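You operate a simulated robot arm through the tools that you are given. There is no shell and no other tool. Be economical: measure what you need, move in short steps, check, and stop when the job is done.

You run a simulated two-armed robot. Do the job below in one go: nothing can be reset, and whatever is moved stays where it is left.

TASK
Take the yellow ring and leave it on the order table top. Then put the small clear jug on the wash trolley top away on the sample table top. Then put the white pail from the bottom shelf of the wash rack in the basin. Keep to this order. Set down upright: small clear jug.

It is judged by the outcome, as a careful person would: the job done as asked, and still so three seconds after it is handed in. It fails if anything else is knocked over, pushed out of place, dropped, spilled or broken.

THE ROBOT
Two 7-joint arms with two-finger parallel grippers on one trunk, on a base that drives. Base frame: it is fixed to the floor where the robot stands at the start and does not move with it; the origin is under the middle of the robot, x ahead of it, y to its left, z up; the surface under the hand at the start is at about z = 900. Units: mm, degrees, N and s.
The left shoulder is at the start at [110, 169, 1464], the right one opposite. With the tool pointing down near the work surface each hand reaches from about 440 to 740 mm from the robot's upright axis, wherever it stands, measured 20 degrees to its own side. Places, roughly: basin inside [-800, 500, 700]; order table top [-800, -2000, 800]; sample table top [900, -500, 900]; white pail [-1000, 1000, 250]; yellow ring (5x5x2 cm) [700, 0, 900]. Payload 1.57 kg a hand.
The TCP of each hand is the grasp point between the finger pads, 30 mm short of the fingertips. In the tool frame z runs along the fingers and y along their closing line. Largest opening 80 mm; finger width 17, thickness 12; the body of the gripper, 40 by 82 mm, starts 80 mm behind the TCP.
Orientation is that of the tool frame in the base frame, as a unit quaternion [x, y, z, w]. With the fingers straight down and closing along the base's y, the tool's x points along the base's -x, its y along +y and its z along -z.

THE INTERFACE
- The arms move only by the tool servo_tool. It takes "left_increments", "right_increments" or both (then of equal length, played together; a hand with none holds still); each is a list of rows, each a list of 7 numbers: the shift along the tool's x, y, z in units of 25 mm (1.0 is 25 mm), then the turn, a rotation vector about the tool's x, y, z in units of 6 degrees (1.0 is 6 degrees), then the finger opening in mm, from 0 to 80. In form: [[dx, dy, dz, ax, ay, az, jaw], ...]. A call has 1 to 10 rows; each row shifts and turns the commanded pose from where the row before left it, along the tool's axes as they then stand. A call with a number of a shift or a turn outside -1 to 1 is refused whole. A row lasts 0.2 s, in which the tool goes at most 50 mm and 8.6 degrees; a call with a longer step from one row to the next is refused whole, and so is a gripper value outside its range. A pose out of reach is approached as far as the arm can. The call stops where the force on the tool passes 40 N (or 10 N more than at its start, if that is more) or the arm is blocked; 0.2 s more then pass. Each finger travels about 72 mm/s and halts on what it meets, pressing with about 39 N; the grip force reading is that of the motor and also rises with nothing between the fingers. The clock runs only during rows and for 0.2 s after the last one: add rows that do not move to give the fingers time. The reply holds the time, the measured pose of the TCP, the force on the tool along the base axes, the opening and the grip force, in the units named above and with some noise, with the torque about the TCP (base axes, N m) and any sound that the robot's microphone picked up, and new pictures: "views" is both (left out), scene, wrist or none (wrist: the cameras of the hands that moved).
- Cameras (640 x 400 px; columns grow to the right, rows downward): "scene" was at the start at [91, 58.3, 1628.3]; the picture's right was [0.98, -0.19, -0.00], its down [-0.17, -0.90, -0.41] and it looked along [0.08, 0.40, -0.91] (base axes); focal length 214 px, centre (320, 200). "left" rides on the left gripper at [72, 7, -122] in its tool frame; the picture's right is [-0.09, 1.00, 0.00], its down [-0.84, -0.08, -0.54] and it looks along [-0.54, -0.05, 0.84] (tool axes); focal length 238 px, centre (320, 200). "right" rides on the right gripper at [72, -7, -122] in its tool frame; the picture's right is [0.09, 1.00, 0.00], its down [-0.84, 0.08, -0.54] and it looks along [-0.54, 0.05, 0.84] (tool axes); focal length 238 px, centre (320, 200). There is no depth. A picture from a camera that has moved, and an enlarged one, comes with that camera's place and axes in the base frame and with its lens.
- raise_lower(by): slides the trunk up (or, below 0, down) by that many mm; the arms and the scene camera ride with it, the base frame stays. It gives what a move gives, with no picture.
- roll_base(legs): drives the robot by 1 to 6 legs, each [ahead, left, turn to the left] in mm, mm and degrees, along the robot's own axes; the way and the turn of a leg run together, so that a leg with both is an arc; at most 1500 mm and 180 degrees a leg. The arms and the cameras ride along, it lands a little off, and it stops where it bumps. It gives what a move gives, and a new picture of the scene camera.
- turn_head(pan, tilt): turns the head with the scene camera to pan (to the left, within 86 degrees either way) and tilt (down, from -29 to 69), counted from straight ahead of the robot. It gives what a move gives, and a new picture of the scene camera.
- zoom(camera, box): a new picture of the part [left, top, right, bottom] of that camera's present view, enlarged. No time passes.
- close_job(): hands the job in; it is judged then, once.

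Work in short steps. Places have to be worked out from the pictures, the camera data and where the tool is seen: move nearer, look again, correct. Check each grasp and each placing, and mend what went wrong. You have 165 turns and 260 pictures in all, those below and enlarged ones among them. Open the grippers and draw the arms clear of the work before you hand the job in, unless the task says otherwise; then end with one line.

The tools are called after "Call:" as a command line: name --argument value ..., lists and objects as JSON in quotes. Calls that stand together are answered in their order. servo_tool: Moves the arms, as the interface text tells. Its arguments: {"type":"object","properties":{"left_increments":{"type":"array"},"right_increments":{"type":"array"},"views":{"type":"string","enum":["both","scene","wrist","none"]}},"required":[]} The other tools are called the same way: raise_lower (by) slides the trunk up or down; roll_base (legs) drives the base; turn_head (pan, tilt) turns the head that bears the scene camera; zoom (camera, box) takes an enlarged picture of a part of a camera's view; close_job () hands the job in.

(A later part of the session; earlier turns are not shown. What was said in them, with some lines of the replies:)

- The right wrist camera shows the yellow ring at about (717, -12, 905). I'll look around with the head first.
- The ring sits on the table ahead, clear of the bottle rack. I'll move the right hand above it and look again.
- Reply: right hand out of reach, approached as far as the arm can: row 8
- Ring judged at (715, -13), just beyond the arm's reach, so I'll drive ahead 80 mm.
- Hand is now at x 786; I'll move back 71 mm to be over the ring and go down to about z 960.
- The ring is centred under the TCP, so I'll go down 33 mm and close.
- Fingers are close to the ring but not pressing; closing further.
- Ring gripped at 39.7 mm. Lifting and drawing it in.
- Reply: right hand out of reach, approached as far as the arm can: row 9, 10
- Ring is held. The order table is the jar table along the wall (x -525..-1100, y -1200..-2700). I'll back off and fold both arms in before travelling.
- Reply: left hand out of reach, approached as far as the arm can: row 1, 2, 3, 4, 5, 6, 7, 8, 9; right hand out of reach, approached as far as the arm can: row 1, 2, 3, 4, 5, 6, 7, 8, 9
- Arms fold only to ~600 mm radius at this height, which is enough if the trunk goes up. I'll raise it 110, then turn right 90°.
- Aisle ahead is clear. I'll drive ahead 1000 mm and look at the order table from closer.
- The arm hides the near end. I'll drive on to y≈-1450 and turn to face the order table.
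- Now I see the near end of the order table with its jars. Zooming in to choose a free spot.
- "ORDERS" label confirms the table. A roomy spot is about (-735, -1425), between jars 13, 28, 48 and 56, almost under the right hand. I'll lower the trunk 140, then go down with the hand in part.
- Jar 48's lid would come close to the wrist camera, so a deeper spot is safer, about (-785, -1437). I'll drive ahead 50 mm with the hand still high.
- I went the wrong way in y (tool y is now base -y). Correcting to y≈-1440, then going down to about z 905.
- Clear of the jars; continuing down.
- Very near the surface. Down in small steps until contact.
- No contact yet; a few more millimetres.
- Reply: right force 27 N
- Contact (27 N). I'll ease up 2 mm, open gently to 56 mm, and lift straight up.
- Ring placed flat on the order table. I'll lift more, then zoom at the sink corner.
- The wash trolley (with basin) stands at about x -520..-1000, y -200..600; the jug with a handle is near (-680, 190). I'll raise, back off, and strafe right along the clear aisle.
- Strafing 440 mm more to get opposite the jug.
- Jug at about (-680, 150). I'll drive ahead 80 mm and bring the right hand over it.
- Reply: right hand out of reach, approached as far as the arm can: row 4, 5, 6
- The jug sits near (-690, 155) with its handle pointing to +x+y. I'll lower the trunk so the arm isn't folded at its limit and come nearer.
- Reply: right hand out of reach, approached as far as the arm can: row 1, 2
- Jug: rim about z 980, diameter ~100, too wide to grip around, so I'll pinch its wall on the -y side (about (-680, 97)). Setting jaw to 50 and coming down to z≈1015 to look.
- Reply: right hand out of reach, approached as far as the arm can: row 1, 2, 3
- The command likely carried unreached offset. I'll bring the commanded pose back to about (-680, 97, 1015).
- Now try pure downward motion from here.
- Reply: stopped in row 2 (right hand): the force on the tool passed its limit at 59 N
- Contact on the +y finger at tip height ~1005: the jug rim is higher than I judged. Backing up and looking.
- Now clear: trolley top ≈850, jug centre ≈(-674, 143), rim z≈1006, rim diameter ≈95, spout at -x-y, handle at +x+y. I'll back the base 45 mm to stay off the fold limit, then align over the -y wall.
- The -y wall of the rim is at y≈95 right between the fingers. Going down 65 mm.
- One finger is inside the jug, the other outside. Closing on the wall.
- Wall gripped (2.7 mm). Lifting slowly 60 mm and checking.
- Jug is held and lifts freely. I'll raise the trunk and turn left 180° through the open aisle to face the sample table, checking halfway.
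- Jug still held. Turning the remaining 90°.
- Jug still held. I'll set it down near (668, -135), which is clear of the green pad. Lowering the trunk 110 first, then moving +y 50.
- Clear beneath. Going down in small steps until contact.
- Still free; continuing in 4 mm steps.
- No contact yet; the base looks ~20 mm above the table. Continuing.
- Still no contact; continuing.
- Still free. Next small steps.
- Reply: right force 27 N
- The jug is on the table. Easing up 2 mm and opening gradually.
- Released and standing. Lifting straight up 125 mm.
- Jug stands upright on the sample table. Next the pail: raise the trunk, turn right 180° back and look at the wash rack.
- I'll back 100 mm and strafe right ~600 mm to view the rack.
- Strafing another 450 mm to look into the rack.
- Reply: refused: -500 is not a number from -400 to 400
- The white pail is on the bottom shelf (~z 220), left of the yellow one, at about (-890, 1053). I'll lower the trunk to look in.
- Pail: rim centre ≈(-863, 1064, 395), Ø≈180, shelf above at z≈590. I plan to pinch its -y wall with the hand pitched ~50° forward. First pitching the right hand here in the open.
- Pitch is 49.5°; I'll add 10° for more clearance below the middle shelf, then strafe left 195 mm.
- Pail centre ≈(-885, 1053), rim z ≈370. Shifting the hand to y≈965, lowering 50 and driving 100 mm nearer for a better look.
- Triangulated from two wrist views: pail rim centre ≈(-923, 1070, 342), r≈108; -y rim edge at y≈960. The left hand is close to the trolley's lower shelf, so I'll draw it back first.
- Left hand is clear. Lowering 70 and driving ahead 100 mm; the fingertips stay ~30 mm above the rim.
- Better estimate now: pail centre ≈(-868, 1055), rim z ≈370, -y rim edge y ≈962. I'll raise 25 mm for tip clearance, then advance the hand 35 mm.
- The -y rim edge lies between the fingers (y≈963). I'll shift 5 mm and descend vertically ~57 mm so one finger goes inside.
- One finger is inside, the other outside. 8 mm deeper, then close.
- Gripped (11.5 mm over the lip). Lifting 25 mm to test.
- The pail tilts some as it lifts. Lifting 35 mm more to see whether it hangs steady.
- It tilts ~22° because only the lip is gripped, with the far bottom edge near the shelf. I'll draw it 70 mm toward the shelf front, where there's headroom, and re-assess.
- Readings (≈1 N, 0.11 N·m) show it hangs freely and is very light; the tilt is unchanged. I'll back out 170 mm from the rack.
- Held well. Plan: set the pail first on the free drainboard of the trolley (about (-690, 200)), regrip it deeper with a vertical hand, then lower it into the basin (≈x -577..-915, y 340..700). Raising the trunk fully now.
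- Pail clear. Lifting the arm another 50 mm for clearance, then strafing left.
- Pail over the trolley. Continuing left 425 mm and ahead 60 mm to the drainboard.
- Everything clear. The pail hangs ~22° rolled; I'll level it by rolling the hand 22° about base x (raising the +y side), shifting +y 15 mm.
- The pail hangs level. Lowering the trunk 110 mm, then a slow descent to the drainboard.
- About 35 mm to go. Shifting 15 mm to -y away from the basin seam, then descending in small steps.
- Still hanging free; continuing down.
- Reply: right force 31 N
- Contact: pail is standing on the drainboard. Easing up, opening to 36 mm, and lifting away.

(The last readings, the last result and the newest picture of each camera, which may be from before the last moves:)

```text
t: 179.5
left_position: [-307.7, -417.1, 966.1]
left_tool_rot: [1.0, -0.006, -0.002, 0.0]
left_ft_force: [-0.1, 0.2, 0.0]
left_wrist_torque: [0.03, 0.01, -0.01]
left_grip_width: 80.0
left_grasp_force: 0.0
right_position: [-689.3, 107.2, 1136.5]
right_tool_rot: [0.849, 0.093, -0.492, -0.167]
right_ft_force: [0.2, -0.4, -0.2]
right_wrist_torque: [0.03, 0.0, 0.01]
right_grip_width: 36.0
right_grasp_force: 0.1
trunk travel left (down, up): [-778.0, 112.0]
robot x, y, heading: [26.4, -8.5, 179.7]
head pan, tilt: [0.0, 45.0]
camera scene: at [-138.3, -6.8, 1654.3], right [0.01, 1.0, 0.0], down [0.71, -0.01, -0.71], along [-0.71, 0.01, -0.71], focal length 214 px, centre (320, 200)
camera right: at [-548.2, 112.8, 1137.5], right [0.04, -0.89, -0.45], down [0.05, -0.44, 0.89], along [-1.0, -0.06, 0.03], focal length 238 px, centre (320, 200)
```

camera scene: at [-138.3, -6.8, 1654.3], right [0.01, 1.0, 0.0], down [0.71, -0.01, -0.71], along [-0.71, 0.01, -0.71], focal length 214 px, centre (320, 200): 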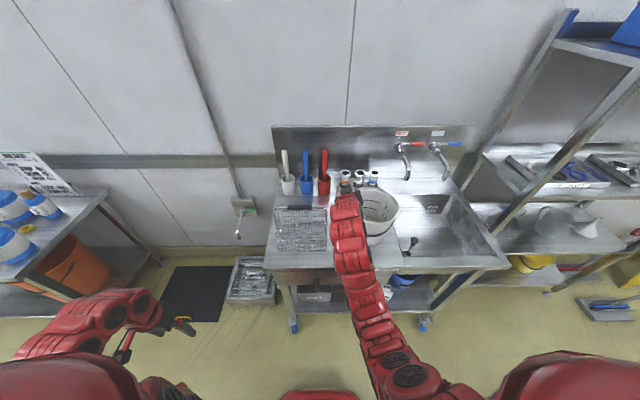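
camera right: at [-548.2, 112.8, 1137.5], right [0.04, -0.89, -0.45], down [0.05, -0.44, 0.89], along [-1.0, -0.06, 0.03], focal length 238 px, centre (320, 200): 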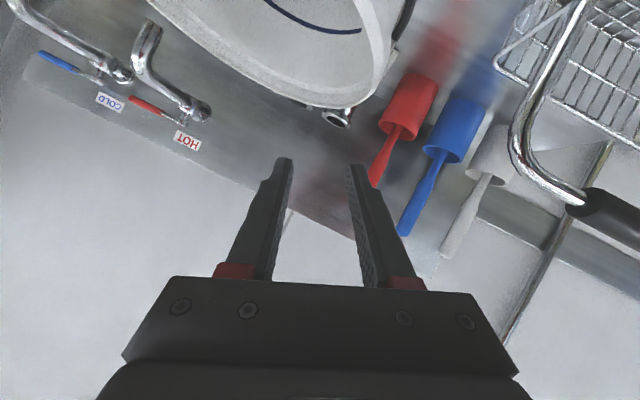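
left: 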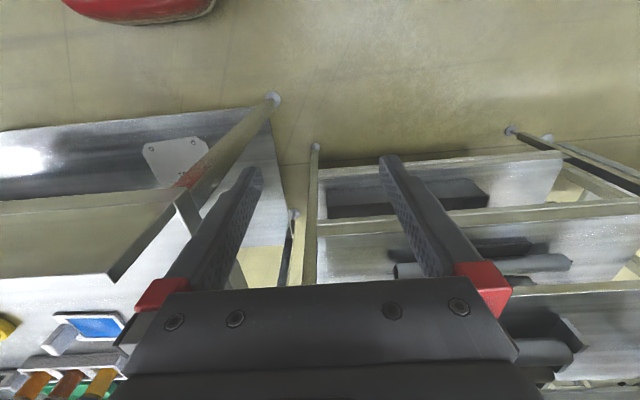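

Pail stands on the drainboard. Now un-roll and bring the hand to vertical (base ahead 60 mm first for reach).

Call:
servo_tool --right_increments '[[-0.3, -0.14, -0.17, -0.36, 0, 0.64, 36], [-0.3, -0.14, -0.17, -0.36, 0, 0.64, 36], [0, 0, 0, -0.36, 0, 0.64, 36], [0, 0, 0, -0.36, 0, 0.64, 36], [0, 0, 0, -0.36, 0, 0.64, 36], [0, 0, 0, 0, 0.9, 0, 40], [0, 0, 0, 0, 0.9, 0, 40], [0, 0, 0, 0, 0.9, 0, 40], [0, 0, 0, 0, 0, 0, 40]]' --views "none"

Call:
roll_base --legs '[[65, 0, 0]]'

Call:
servo_tool --right_increments '[[0, 0, 0, 0, 1, 0, 40], [0, 0, 0, 0, 1, 0, 40], [0, 0, 0, 0, 1, 0, 40], [0, 0, 0, 0, 1, 0, 40], [0, 0, 0, 0, 1, 0, 40], [0, 0, 0, 0, 1, 0, 40], [0, 0, 0, 0, 1, 0, 40], [0, 0, 0, 0, 0.1, 0, 40], [0, 0, 0, 0, 0, 0, 40]]' --views "both"

```text
t: 181.5
left_position: [-308.2, -416.4, 966.4]
left_tool_rot: [1.0, -0.006, -0.003, 0.0]
left_ft_force: [0.2, -0.6, -0.4]
left_wrist_torque: [-0.02, 0.02, -0.01]
left_grip_width: 80.1
left_grasp_force: 0.1
right_position: [-689.2, 108.2, 1156.3]
right_tool_rot: [0.927, -0.005, -0.376, -0.001]
right_ft_force: [0.3, 0.7, 0.4]
right_wrist_torque: [-0.01, 0.01, -0.03]
right_grip_width: 40.1
right_grasp_force: 0.1
trunk travel left (down, up): [-778.0, 112.0]
robot x, y, heading: [24.2, -8.8, 179.5]
head pan, tilt: [0.0, 45.0]
```

```text
t: 182.5
left_position: [-370.8, -416.5, 966.0]
left_tool_rot: [1.0, -0.006, -0.003, 0.0]
left_ft_force: [0.3, 1.1, -0.1]
left_wrist_torque: [-0.02, 0.0, 0.0]
left_grip_width: 79.8
left_grasp_force: 0.0
right_position: [-753.0, 109.0, 1154.9]
right_tool_rot: [0.927, -0.004, -0.376, -0.001]
right_ft_force: [0.8, -0.1, 0.0]
right_wrist_torque: [-0.02, 0.02, -0.03]
right_grip_width: 40.0
right_grasp_force: 0.0
trunk travel left (down, up): [-778.0, 112.0]
robot x, y, heading: [-39.1, -6.4, 179.5]
head pan, tilt: [0.0, 45.0]
camera scene: at [-201.6, -6.0, 1654.5], right [0.01, 1.0, 0.0], down [0.71, -0.01, -0.71], along [-0.71, 0.01, -0.71], focal length 214 px, centre (320, 200)
```

scene: 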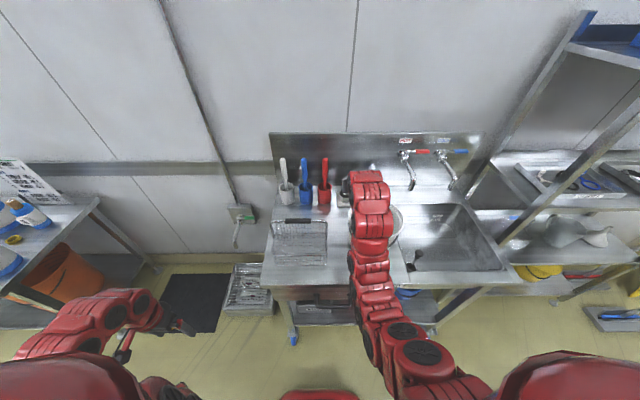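

```text
t: 184.5
left_position: [-371.5, -417.0, 966.0]
left_tool_rot: [1.0, -0.006, -0.003, 0.0]
left_ft_force: [0.0, -0.2, 0.3]
left_wrist_torque: [-0.02, -0.01, -0.04]
left_grip_width: 80.1
left_grasp_force: 0.0
right_position: [-752.7, 109.9, 1155.9]
right_tool_rot: [1.0, -0.004, -0.014, 0.001]
right_ft_force: [0.3, 0.3, 0.6]
right_wrist_torque: [-0.02, 0.01, 0.0]
right_grip_width: 40.0
right_grasp_force: 0.1
trunk travel left (down, up): [-778.0, 112.0]
robot x, y, heading: [-39.3, -5.9, 179.4]
head pan, tilt: [0.0, 45.0]
camera scene: at [-202.4, -6.1, 1654.3], right [0.01, 1.0, 0.0], down [0.71, -0.01, -0.71], along [-0.71, 0.01, -0.71], focal length 214 px, centre (320, 200)
camera right: at [-678.2, 114.9, 1275.3], right [0.08, -1.0, 0.0], down [-0.82, -0.07, 0.56], along [-0.56, -0.05, -0.83], focal length 238 px, centre (320, 200)
```

scene: 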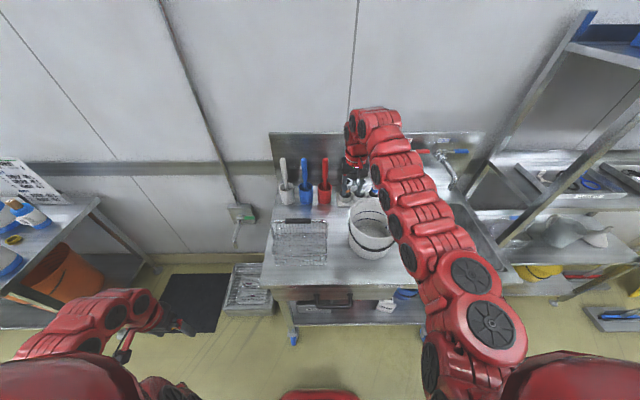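
right: 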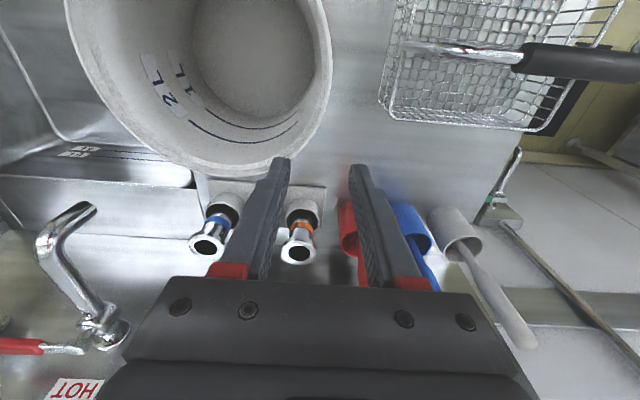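

Pail rim: -y wall at (-692, 104), rim z≈1060. Backing 30 mm, moving the hand +x 31 and -y 5.

Call:
roll_base --legs '[[-30, 0, 0]]'

Call:
servo_tool --right_increments '[[0.6, 0.1, 0, 0, 0.13, 0, 40], [0.6, 0.1, 0, 0, 0.13, 0, 40], [0, 0, 0.6, 0, 0, 0, 40], [0, 0, 0.6, 0, 0, 0, 40], [0, 0, 0, 0, 0, 0, 40]]' --views "wrist"

```text
t: 185.4
left_position: [-344.3, -416.7, 966.2]
left_tool_rot: [1.0, -0.006, 0.0, 0.0]
left_ft_force: [0.4, 0.1, -0.5]
left_wrist_torque: [0.01, -0.09, 0.03]
left_grip_width: 79.9
left_grasp_force: 0.1
right_position: [-725.8, 108.2, 1151.9]
right_tool_rot: [1.0, -0.005, -0.012, 0.0]
right_ft_force: [-0.5, 0.2, -0.2]
right_wrist_torque: [0.01, -0.08, 0.01]
right_grip_width: 39.9
right_grasp_force: 0.1
trunk travel left (down, up): [-778.0, 112.0]
robot x, y, heading: [-6.4, -8.5, 179.4]
head pan, tilt: [0.0, 45.0]
camera scene: at [-177.7, -6.4, 1653.6], right [0.01, 1.0, 0.0], down [0.71, -0.01, -0.7], along [-0.7, 0.01, -0.71], focal length 214 px, centre (320, 200)
```

scene: 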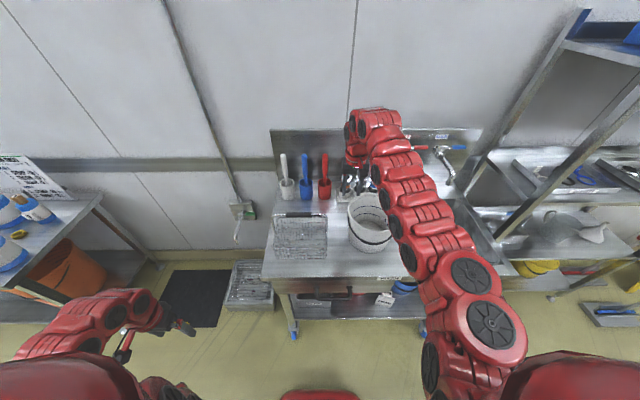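

```text
t: 186.6
left_position: [-340.0, -415.8, 966.4]
left_tool_rot: [1.0, -0.006, -0.003, 0.0]
left_ft_force: [0.7, -0.5, -0.3]
left_wrist_torque: [-0.01, 0.02, -0.01]
left_grip_width: 79.8
left_grasp_force: 0.1
right_position: [-693.3, 105.6, 1124.5]
right_tool_rot: [1.0, -0.005, 0.0, 0.0]
right_ft_force: [-0.5, 0.6, 0.5]
right_wrist_torque: [-0.01, 0.03, 0.01]
right_grip_width: 39.8
right_grasp_force: 0.0
trunk travel left (down, up): [-778.0, 112.0]
robot x, y, heading: [-9.8, -10.9, 179.2]
head pan, tilt: [0.0, 45.0]
camera right: at [-621.0, 110.4, 1246.6], right [0.08, -1.0, 0.0], down [-0.84, -0.07, 0.54], along [-0.54, -0.05, -0.84], focal length 238 px, centre (320, 200)
```

right: 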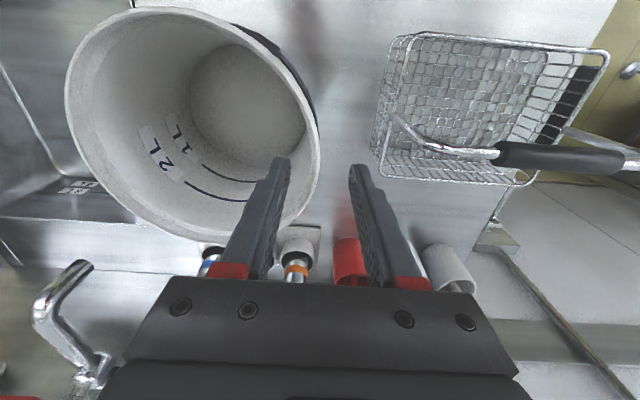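

Wall lies right between the fingers. Descending 100 mm and closing.

Call:
servo_tool --right_increments '[[0, 0, 0.7, 0, 0, 0, 40], [0, 0, 0.7, 0, 0, 0, 40], [0, 0, 0.7, 0, 0, 0, 40], [0, 0, 0.7, 0, 0, 0, 40], [0, 0, 0.7, 0, 0, 0, 40], [0, 0, 0.6, 0, 0, 0, 40], [0, 0, 0, 0, 0, 0, 25], [0, 0, 0, 0, 0, 0, 10], [0, 0, 0, 0, 0, 0, 0], [0, 0, 0, 0, 0, 0, 0]]' --views "wrist"

```text
t: 188.8
left_position: [-339.9, -417.2, 965.5]
left_tool_rot: [1.0, -0.005, -0.003, 0.0]
left_ft_force: [0.8, 0.1, 0.5]
left_wrist_torque: [-0.01, -0.04, 0.02]
left_grip_width: 79.9
left_grasp_force: 0.1
right_position: [-693.3, 105.7, 1021.0]
right_tool_rot: [1.0, -0.005, -0.001, -0.001]
right_ft_force: [-3.0, 4.3, 11.0]
right_wrist_torque: [2.36, 0.15, 0.56]
right_grip_width: 12.3
right_grasp_force: 29.7
trunk travel left (down, up): [-778.0, 112.0]
robot x, y, heading: [-13.8, -8.8, 179.4]
head pan, tilt: [0.0, 45.0]
camera right: at [-620.7, 110.3, 1143.8], right [0.08, -1.0, 0.0], down [-0.84, -0.07, 0.54], along [-0.54, -0.04, -0.84], focal length 238 px, centre (320, 200)
```

right: 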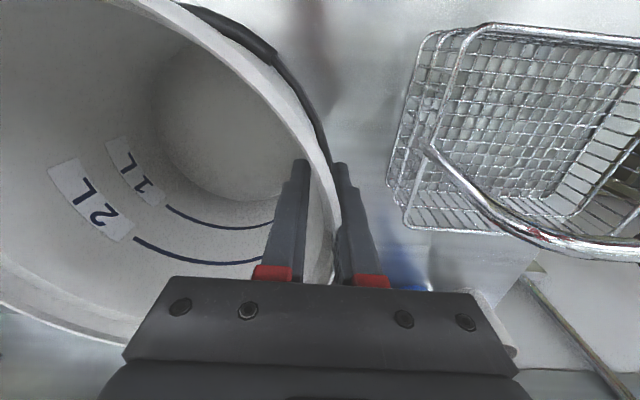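

Deep grip on the wall (12 mm incl. lip). Lifting 60 mm and checking.

Call:
servo_tool --right_increments '[[0, 0, -0.4, 0, 0, 0, 0], [0, 0, -0.4, 0, 0, 0, 0], [0, 0, -0.4, 0, 0, 0, 0], [0, 0, -0.5, 0, 0, 0, 0], [0, 0, -0.5, 0, 0, 0, 0], [0, 0, 0, 0, 0, 0, 0]]' --views "wrist"

Call:
zoom --camera "scene" --box '[240, 150, 480, 300]'

```text
t: 190.2
left_position: [-341.1, -416.7, 964.8]
left_tool_rot: [1.0, -0.007, -0.003, 0.0]
left_ft_force: [0.2, 0.8, 0.0]
left_wrist_torque: [0.04, -0.02, 0.02]
left_grip_width: 80.0
left_grasp_force: 0.1
right_position: [-693.3, 103.0, 1077.0]
right_tool_rot: [1.0, -0.005, 0.001, 0.0]
right_ft_force: [0.4, -0.8, -2.0]
right_wrist_torque: [-0.11, -0.02, 0.02]
right_grip_width: 4.5
right_grasp_force: 24.8
trunk travel left (down, up): [-778.0, 112.0]
robot x, y, heading: [-9.3, -7.3, 179.6]
head pan, tilt: [0.0, 45.0]
camera right: at [-621.7, 108.2, 1199.0], right [0.08, -1.0, 0.0], down [-0.84, -0.07, 0.54], along [-0.54, -0.05, -0.84], focal length 238 px, centre (320, 200)
```

right: 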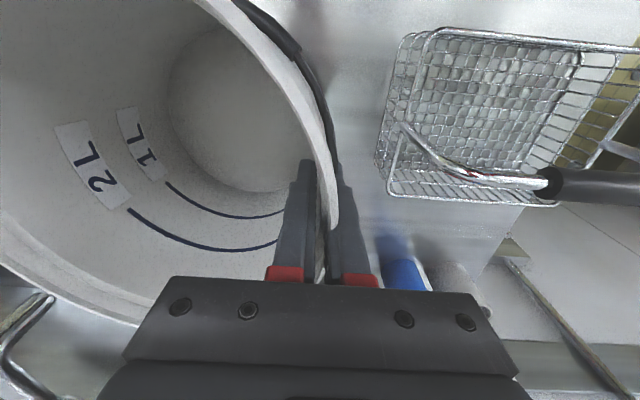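

```text
2.67 times, centred on (360, 225) of scene
camera zoom: at [-172.5, -6.6, 1654.3], right [0.01, 1.0, 0.0], down [0.71, -0.01, -0.71], along [-0.71, 0.01, -0.71], focal length 572 px, centre (213, 133)
```

zoom: 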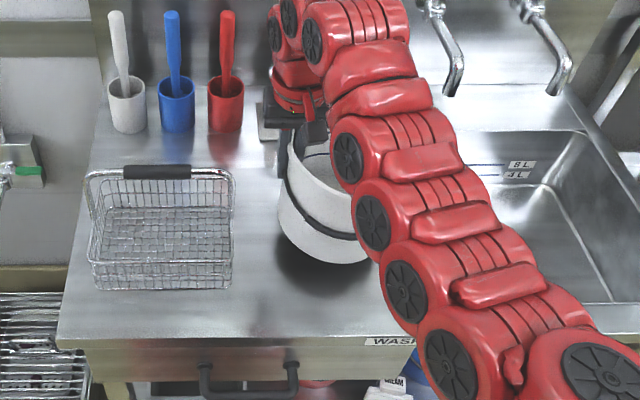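

Solid grip, hanging free with modest tilt. Raising the trunk 110, then strafing right 317 mm to over the basin.

Call:
raise_lower --by 110

Call:
roll_base --legs '[[0, -317, 0], [22, 0, 0]]'

Call:
turn_head --pan -12 --tilt 50

Call:
zoom --camera "right" --box '[0, 0, 640, 400]'

```text
t: 191.6
left_position: [-342.5, -416.5, 1075.5]
left_tool_rot: [1.0, -0.006, -0.001, 0.0]
left_ft_force: [-0.5, 0.7, 0.4]
left_wrist_torque: [0.0, 0.02, 0.01]
left_grip_width: 80.4
left_grasp_force: 0.0
right_position: [-693.6, 102.7, 1187.4]
right_tool_rot: [1.0, -0.004, 0.001, 0.0]
right_ft_force: [0.2, -0.3, -2.6]
right_wrist_torque: [-0.15, -0.02, -0.01]
right_grip_width: 4.6
right_grasp_force: 25.3
trunk travel left (down, up): [-888.0, 2.0]
robot x, y, heading: [-12.1, -8.3, 179.4]
head pan, tilt: [0.0, 45.0]
```

```text
t: 194.1
left_position: [-357.6, -95.5, 1077.3]
left_tool_rot: [1.0, -0.009, -0.005, -0.001]
left_ft_force: [0.7, -0.1, -0.6]
left_wrist_torque: [0.01, 0.03, 0.0]
left_grip_width: 80.1
left_grasp_force: 0.1
right_position: [-704.3, 424.8, 1190.3]
right_tool_rot: [1.0, -0.008, -0.001, 0.0]
right_ft_force: [0.3, 0.2, -1.4]
right_wrist_torque: [-0.12, 0.04, -0.01]
right_grip_width: 4.5
right_grasp_force: 25.0
trunk travel left (down, up): [-888.0, 2.0]
robot x, y, heading: [-26.5, 312.2, 178.8]
head pan, tilt: [0.0, 45.0]
camera scene: at [-182.0, 313.1, 1765.1], right [0.02, 1.0, 0.0], down [0.7, -0.01, -0.71], along [-0.71, 0.01, -0.7], focal length 214 px, centre (320, 200)
```

scene: 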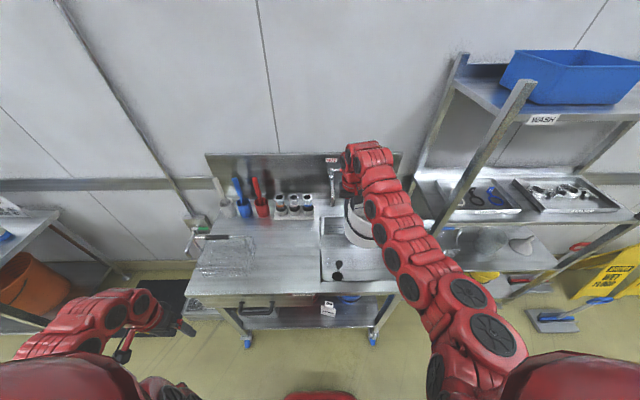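

```text
t: 194.8
left_position: [-362.0, -95.8, 1075.4]
left_tool_rot: [1.0, -0.009, -0.002, 0.0]
left_ft_force: [0.0, 0.5, 1.1]
left_wrist_torque: [0.01, -0.01, 0.02]
left_grip_width: 79.7
left_grasp_force: 0.1
right_position: [-710.3, 426.5, 1186.9]
right_tool_rot: [1.0, -0.008, 0.001, 0.0]
right_ft_force: [-0.1, 0.7, -2.2]
right_wrist_torque: [-0.17, 0.02, -0.01]
right_grip_width: 4.6
right_grasp_force: 24.9
trunk travel left (down, up): [-888.0, 2.0]
robot x, y, heading: [-28.6, 313.9, 179.0]
head pan, tilt: [-12.0, 50.0]
camera scene: at [-183.7, 329.7, 1757.3], right [0.22, 0.97, 0.0], down [0.75, -0.17, -0.64], along [-0.63, 0.14, -0.77], focal length 214 px, centre (320, 200)
```

scene: 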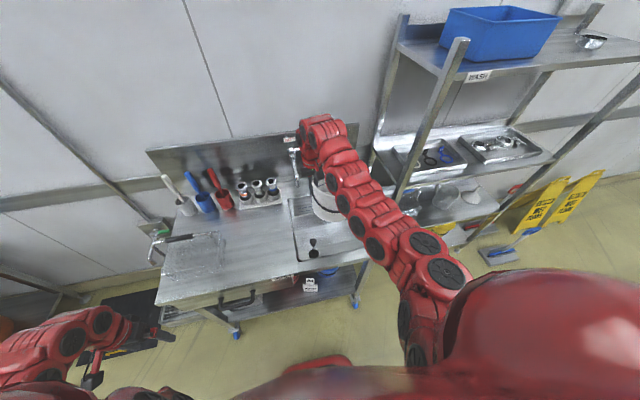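

```text
1.00 times, centred on (320, 200) of right (not enlarged: the box is as wide or as high as the picture)
camera zoom: at [-638.0, 431.8, 1308.6], right [0.08, -1.0, 0.0], down [-0.84, -0.06, 0.54], along [-0.54, -0.04, -0.84], focal length 238 px, centre (320, 200)
```

zoom: 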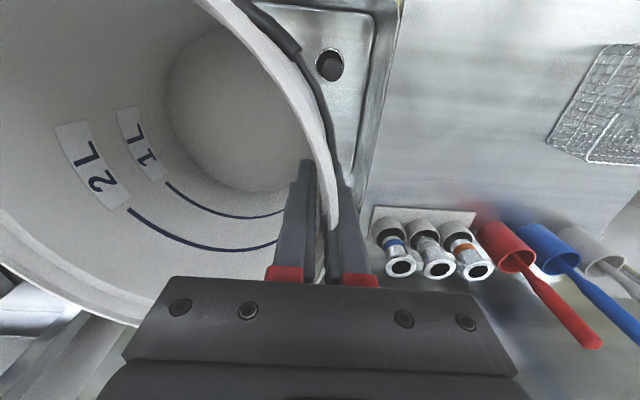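

Basin edges: left y≈325, front x≈-585; the pail (centre ≈(-712, 525)) is over it. Levelling ~8°, nudging ahead 15 mm and lowering the trunk 200 mm.

Call:
servo_tool --right_increments '[[0, 0, 0, 0.67, 0, 0, 0], [0, 0, 0, 0.66, 0, 0, 0], [0, 0, 0, 0, 0, 0, 0]]' --views "none"

Call:
roll_base --legs '[[15, 0, 0]]'

Call:
raise_lower --by -200

Call:
zoom --camera "right" --box '[0, 0, 640, 400]'

Call:
zoom --camera "scene" --box '[200, 100, 440, 250]'

```text
t: 195.7
left_position: [-361.7, -94.7, 1074.8]
left_tool_rot: [1.0, -0.01, -0.002, 0.001]
left_ft_force: [-0.1, -0.2, 0.3]
left_wrist_torque: [-0.04, -0.02, -0.02]
left_grip_width: 80.0
left_grasp_force: 0.0
right_position: [-709.2, 427.0, 1187.4]
right_tool_rot: [0.998, -0.009, 0.001, -0.068]
right_ft_force: [-0.5, -0.2, -2.4]
right_wrist_torque: [-0.16, -0.01, 0.03]
right_grip_width: 4.6
right_grasp_force: 26.0
trunk travel left (down, up): [-888.0, 2.0]
robot x, y, heading: [-26.6, 310.5, 178.8]
head pan, tilt: [-12.0, 50.0]
```

```text
t: 196.4
left_position: [-372.0, -94.8, 1076.8]
left_tool_rot: [1.0, -0.01, -0.004, 0.0]
left_ft_force: [0.5, -0.2, -0.3]
left_wrist_torque: [0.01, 0.04, -0.01]
left_grip_width: 80.0
left_grasp_force: 0.0
right_position: [-720.9, 427.3, 1190.5]
right_tool_rot: [0.998, -0.008, -0.001, -0.069]
right_ft_force: [0.0, 0.0, -1.3]
right_wrist_torque: [-0.16, 0.05, 0.01]
right_grip_width: 4.6
right_grasp_force: 24.9
trunk travel left (down, up): [-888.0, 2.0]
robot x, y, heading: [-44.7, 314.4, 179.1]
head pan, tilt: [-12.0, 50.0]
camera scene: at [-192.0, 330.2, 1758.0], right [0.23, 0.97, 0.0], down [0.74, -0.17, -0.65], along [-0.63, 0.14, -0.76], focal length 214 px, centre (320, 200)
```

scene: 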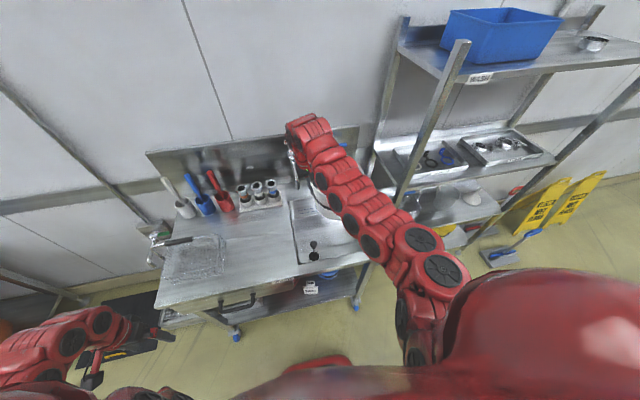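

```text
t: 198.6
left_position: [-374.4, -94.6, 875.6]
left_tool_rot: [1.0, -0.009, -0.002, 0.0]
left_ft_force: [0.1, -0.3, -0.1]
left_wrist_torque: [-0.03, -0.02, 0.03]
left_grip_width: 80.0
left_grasp_force: 0.0
right_position: [-723.6, 426.7, 986.4]
right_tool_rot: [0.998, -0.008, 0.001, -0.069]
right_ft_force: [0.0, 0.3, -1.4]
right_wrist_torque: [-0.14, 0.01, 0.02]
right_grip_width: 4.4
right_grasp_force: 25.0
trunk travel left (down, up): [-688.0, 202.0]
robot x, y, heading: [-41.8, 312.4, 179.2]
head pan, tilt: [-12.0, 50.0]
```

```text
1.00 times, centred on (320, 200) of right (not enlarged: the box is as wide or as high as the picture)
camera zoom: at [-652.7, 415.3, 1109.3], right [0.08, -0.99, -0.14], down [-0.84, -0.14, 0.53], along [-0.54, 0.08, -0.84], focal length 238 px, centre (320, 200)
```

zoom: 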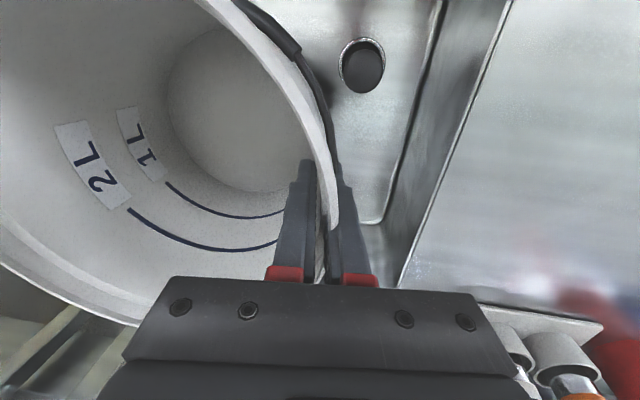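

```text
2.67 times, centred on (320, 175) of scene
camera zoom: at [-197.4, 330.3, 1557.5], right [0.23, 0.97, 0.0], down [0.75, -0.17, -0.64], along [-0.63, 0.14, -0.77], focal length 572 px, centre (320, 267)
```

zoom: 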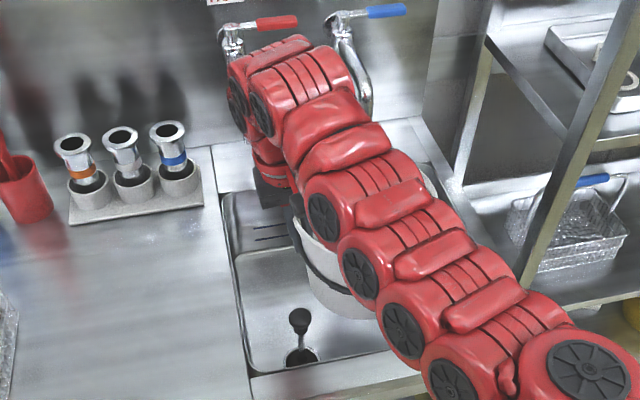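

All inside the basin opening with clearance. Lowering the trunk another 100, then slow arm descent.

Call:
raise_lower --by -100

Call:
servo_tool --right_increments '[[0, 0.04, 0.3, 0, 0, 0, 0], [0, 0.04, 0.3, 0, 0, 0, 0], [0, 0.04, 0.3, 0, 0, 0, 0], [0, 0, 0, 0, 0, 0, 0]]' --views "wrist"

Call:
zoom --camera "scene" --box '[200, 100, 440, 250]'

```text
t: 199.9
left_position: [-375.2, -95.4, 775.6]
left_tool_rot: [1.0, -0.01, -0.003, 0.0]
left_ft_force: [-0.5, -0.5, -1.1]
left_wrist_torque: [0.01, 0.0, -0.03]
left_grip_width: 80.0
left_grasp_force: 0.1
right_position: [-724.8, 427.5, 888.3]
right_tool_rot: [0.998, -0.008, 0.002, -0.069]
right_ft_force: [-0.3, -0.1, -1.5]
right_wrist_torque: [-0.11, -0.02, -0.01]
right_grip_width: 4.7
right_grasp_force: 24.8
trunk travel left (down, up): [-588.0, 302.0]
robot x, y, heading: [-43.4, 313.9, 178.8]
head pan, tilt: [-12.0, 50.0]
```

```text
t: 200.9
left_position: [-374.8, -94.8, 775.8]
left_tool_rot: [1.0, -0.01, -0.002, 0.0]
left_ft_force: [1.1, -0.1, 0.3]
left_wrist_torque: [0.01, 0.01, -0.01]
left_grip_width: 80.0
left_grasp_force: 0.1
right_position: [-723.2, 427.5, 864.7]
right_tool_rot: [0.998, -0.008, 0.001, -0.068]
right_ft_force: [-0.4, 0.5, -2.0]
right_wrist_torque: [-0.14, 0.01, 0.0]
right_grip_width: 4.6
right_grasp_force: 25.0
trunk travel left (down, up): [-588.0, 302.0]
robot x, y, heading: [-43.2, 314.0, 179.0]
head pan, tilt: [-12.0, 50.0]
camera right: at [-652.3, 415.2, 986.8], right [0.08, -0.99, -0.14], down [-0.84, -0.14, 0.52], along [-0.54, 0.08, -0.84], focal length 238 px, centre (320, 200)
```

right: 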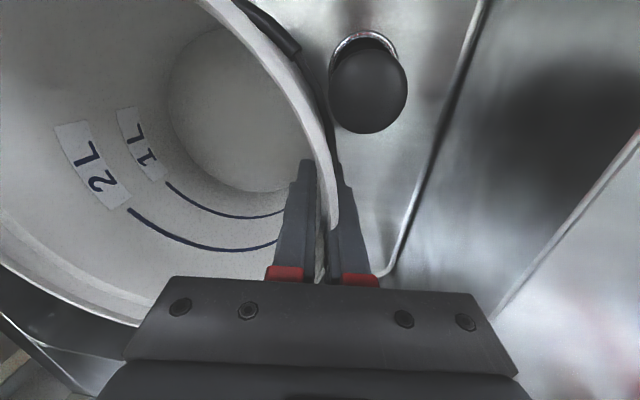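

```text
2.67 times, centred on (320, 175) of scene
camera zoom: at [-197.5, 330.3, 1457.4], right [0.23, 0.97, 0.0], down [0.75, -0.17, -0.64], along [-0.63, 0.14, -0.77], focal length 572 px, centre (320, 267)
```

zoom: 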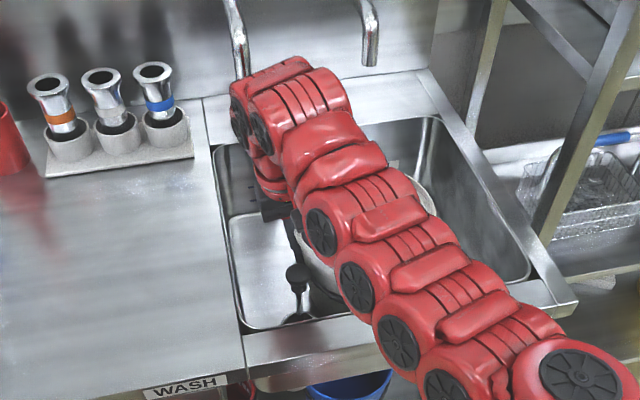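

A drain-plug knob stands near the hand at about (-667, 409, ~780) but doesn't interfere. Continuing down in small steps.

Call:
servo_tool --right_increments '[[0, 0.025, 0.18, 0, 0, 0, 0], [0, 0.025, 0.18, 0, 0, 0, 0], [0, 0.025, 0.18, 0, 0, 0, 0], [0, 0.025, 0.18, 0, 0, 0, 0], [0, 0, 0, 0, 0, 0, 0]]' --views "none"

Call:
servo_tool --right_increments '[[0, 0.02, 0.14, 0, 0, 0, 0], [0, 0.02, 0.14, 0, 0, 0, 0], [0, 0.02, 0.14, 0, 0, 0, 0], [0, 0, 0, 0, 0, 0, 0]]' --views "wrist"

```text
t: 202.1
left_position: [-373.6, -94.4, 776.3]
left_tool_rot: [1.0, -0.011, -0.003, 0.0]
left_ft_force: [-1.0, 0.1, -0.8]
left_wrist_torque: [0.01, 0.02, 0.01]
left_grip_width: 79.9
left_grasp_force: 0.1
right_position: [-722.8, 427.8, 849.1]
right_tool_rot: [0.997, -0.008, -0.002, -0.071]
right_ft_force: [-1.5, 0.8, 25.5]
right_wrist_torque: [0.19, 0.06, 0.02]
right_grip_width: 4.6
right_grasp_force: 25.4
trunk travel left (down, up): [-588.0, 302.0]
robot x, y, heading: [-39.6, 313.9, 178.9]
head pan, tilt: [-12.0, 50.0]
```

```text
t: 203.1
left_position: [-374.6, -95.9, 775.9]
left_tool_rot: [1.0, -0.01, -0.004, 0.0]
left_ft_force: [0.0, 0.0, 0.6]
left_wrist_torque: [0.0, 0.01, 0.02]
left_grip_width: 79.7
left_grasp_force: 0.1
right_position: [-723.5, 427.7, 838.6]
right_tool_rot: [0.998, -0.008, -0.001, -0.068]
right_ft_force: [-1.1, 1.8, 25.7]
right_wrist_torque: [0.3, 0.12, 0.01]
right_grip_width: 4.7
right_grasp_force: 25.2
trunk travel left (down, up): [-588.0, 302.0]
robot x, y, heading: [-42.6, 311.6, 178.8]
head pan, tilt: [-12.0, 50.0]
camera right: at [-650.3, 415.1, 960.2], right [0.08, -0.99, -0.14], down [-0.84, -0.14, 0.53], along [-0.54, 0.08, -0.84], focal length 238 px, centre (320, 200)
```

right: 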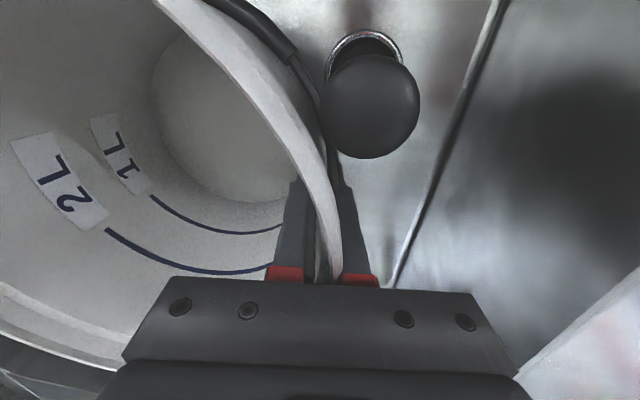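

The pail is on the basin floor. Opening gradually and lifting out.

Call:
servo_tool --right_increments '[[0, -0.01, -0.08, 0, 0, 0, 0], [0, 0, 0, 0, 0, 0, 8], [0, 0, 0, 0, 0, 0, 18], [0, 0, 0, 0, 0, 0, 32], [0, 0, 0, 0, 0, 0, 32], [0, -0.04, -0.3, 0, 0, 0, 32], [0, -0.07, -0.5, 0, 0, 0, 32], [0, -0.1, -0.7, 0, 0, 0, 32], [0, -0.1, -0.7, 0, 0, 0, 32], [0, 0, 0, 0, 0, 0, 32]]' --views "wrist"

```text
t: 205.3
left_position: [-375.3, -94.8, 775.8]
left_tool_rot: [1.0, -0.009, -0.002, 0.0]
left_ft_force: [0.2, -0.5, 0.1]
left_wrist_torque: [0.0, -0.03, -0.02]
left_grip_width: 80.2
left_grasp_force: 0.1
right_position: [-724.1, 426.4, 892.6]
right_tool_rot: [0.998, -0.007, 0.001, -0.069]
right_ft_force: [-0.5, -0.9, 0.3]
right_wrist_torque: [0.02, 0.03, -0.02]
right_grip_width: 32.1
right_grasp_force: 0.1
trunk travel left (down, up): [-588.0, 302.0]
robot x, y, heading: [-44.1, 313.5, 179.1]
head pan, tilt: [-12.0, 50.0]
camera right: at [-652.7, 415.0, 1015.4], right [0.08, -0.99, -0.14], down [-0.84, -0.14, 0.52], along [-0.54, 0.08, -0.84], focal length 238 px, centre (320, 200)
```

right: 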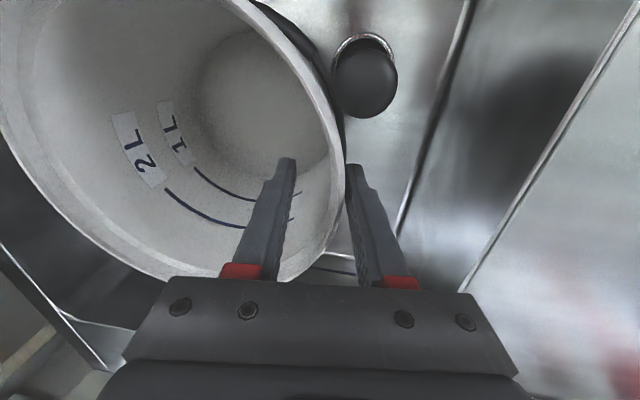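

Released and standing. Raising the trunk 300 to clear, and backing off.

Call:
raise_lower --by 290

Call:
roll_base --legs '[[-90, 0, 0]]'

Call:
zoom --camera "right" --box '[0, 0, 640, 400]'

Call:
zoom --camera "scene" --box '[160, 90, 480, 290]'

```text
t: 208.2
left_position: [-376.0, -94.7, 1066.1]
left_tool_rot: [1.0, -0.01, -0.003, 0.0]
left_ft_force: [-0.1, 1.1, -0.2]
left_wrist_torque: [0.0, -0.03, -0.01]
left_grip_width: 79.9
left_grasp_force: 0.1
right_position: [-724.3, 426.8, 1182.5]
right_tool_rot: [0.998, -0.007, 0.001, -0.069]
right_ft_force: [0.2, 0.0, -0.5]
right_wrist_torque: [0.01, -0.04, 0.07]
right_grip_width: 32.3
right_grasp_force: 0.0
trunk travel left (down, up): [-878.0, 12.0]
robot x, y, heading: [-39.9, 314.3, 179.2]
head pan, tilt: [-12.0, 50.0]
```

```text
t: 209.3
left_position: [-288.3, -95.6, 1065.5]
left_tool_rot: [1.0, -0.009, -0.002, 0.0]
left_ft_force: [-0.4, 0.7, -0.4]
left_wrist_torque: [0.0, -0.01, 0.01]
left_grip_width: 80.1
left_grasp_force: 0.1
right_position: [-636.6, 425.8, 1183.5]
right_tool_rot: [0.998, -0.009, 0.001, -0.069]
right_ft_force: [-0.7, 0.1, 0.3]
right_wrist_torque: [0.04, -0.01, 0.01]
right_grip_width: 31.9
right_grasp_force: 0.0
trunk travel left (down, up): [-878.0, 12.0]
robot x, y, heading: [47.6, 309.1, 178.9]
head pan, tilt: [-12.0, 50.0]
camera scene: at [-110.7, 328.8, 1747.1], right [0.23, 0.97, 0.0], down [0.75, -0.17, -0.64], along [-0.62, 0.15, -0.77], focal length 214 px, centre (320, 200)
```

scene: 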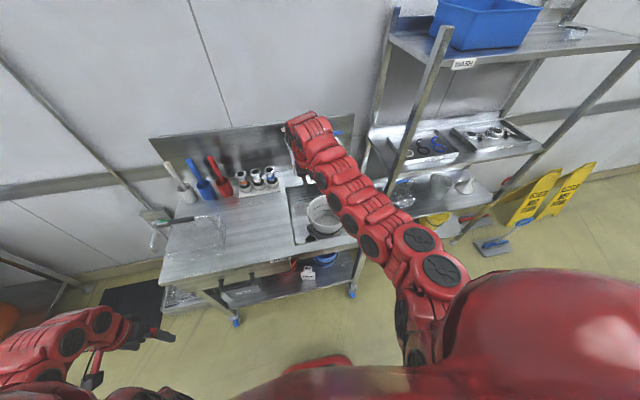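

```text
1.00 times, centred on (320, 200) of right (not enlarged: the box is as wide or as high as the picture)
camera zoom: at [-565.2, 414.1, 1304.7], right [0.08, -0.99, -0.14], down [-0.84, -0.14, 0.52], along [-0.54, 0.08, -0.84], focal length 238 px, centre (320, 200)
```

zoom: 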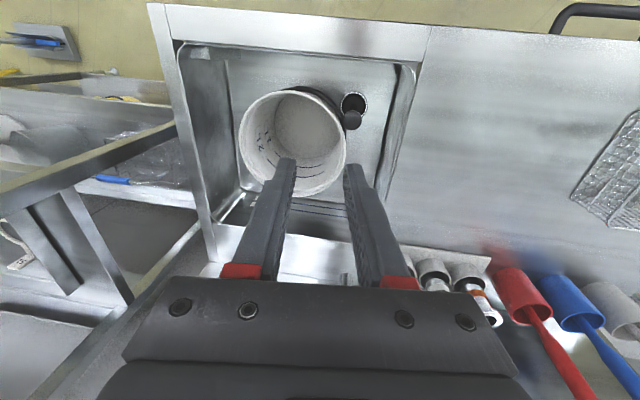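

```text
2.00 times, centred on (320, 190) of scene
camera zoom: at [-110.7, 328.8, 1747.1], right [0.23, 0.97, 0.0], down [0.75, -0.17, -0.64], along [-0.62, 0.15, -0.77], focal length 429 px, centre (320, 220)
```

zoom: 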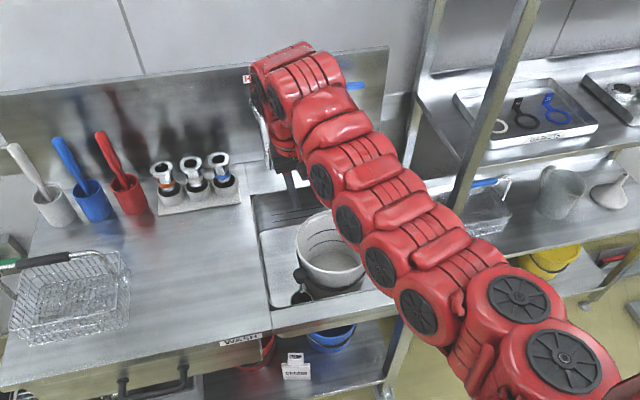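

The pail stands inside the basin. Opening the right gripper and backing off a bit more before handing in.

Call:
servo_tool --right_increments '[[0, 0, 0, 0, 0, 0, 80], [0, 0, 0, 0, 0, 0, 80], [0, 0, 0, 0, 0, 0, 80], [0, 0, 0, 0, 0, 0, 80]]' --views "none"

Call:
roll_base --legs '[[-50, 0, 0]]'

```text
t: 210.3
left_position: [-286.5, -94.7, 1065.4]
left_tool_rot: [1.0, -0.01, -0.001, 0.0]
left_ft_force: [1.5, -0.3, 0.9]
left_wrist_torque: [0.02, -0.02, -0.02]
left_grip_width: 80.1
left_grasp_force: 0.1
right_position: [-636.1, 427.1, 1183.8]
right_tool_rot: [0.998, -0.009, 0.002, -0.069]
right_ft_force: [-0.2, -0.6, 0.0]
right_wrist_torque: [-0.02, 0.03, -0.03]
right_grip_width: 80.4
right_grasp_force: 0.0
trunk travel left (down, up): [-878.0, 12.0]
robot x, y, heading: [45.2, 306.5, 178.8]
head pan, tilt: [-12.0, 50.0]
```

```text
t: 211.3
left_position: [-242.4, -96.5, 1063.7]
left_tool_rot: [1.0, -0.01, 0.0, 0.0]
left_ft_force: [-1.2, 0.5, -0.7]
left_wrist_torque: [-0.01, -0.04, -0.02]
left_grip_width: 80.1
left_grasp_force: 0.1
right_position: [-590.9, 425.6, 1180.9]
right_tool_rot: [0.998, -0.008, 0.003, -0.068]
right_ft_force: [0.4, 0.2, 0.4]
right_wrist_torque: [0.01, -0.05, 0.0]
right_grip_width: 79.8
right_grasp_force: 0.1
trunk travel left (down, up): [-878.0, 12.0]
robot x, y, heading: [95.0, 309.6, 179.1]
head pan, tilt: [-12.0, 50.0]
camera scene: at [-67.3, 327.9, 1746.6], right [0.23, 0.97, 0.0], down [0.75, -0.17, -0.64], along [-0.62, 0.15, -0.77], focal length 214 px, centre (320, 200)
```

scene: 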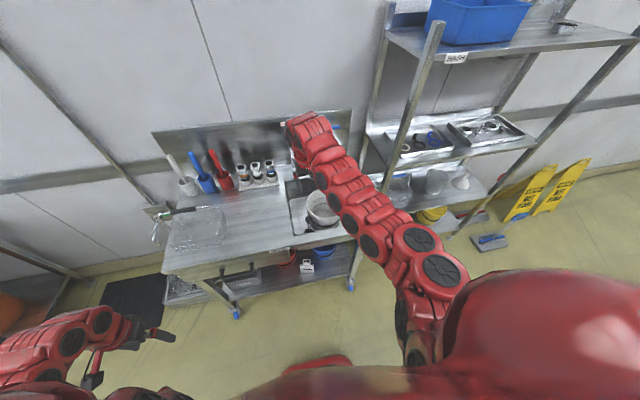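

All three items are placed and the arms are clear; handing in.

Call:
close_job

```text
The job is handed in.
```

The yellow ring is on the order table top, the small clear jug stands upright on the sample table top, and the white pail is in the basin. They were done in that order; the pail was rested briefly on the wash trolley top to get a better grip before it went in the basin.
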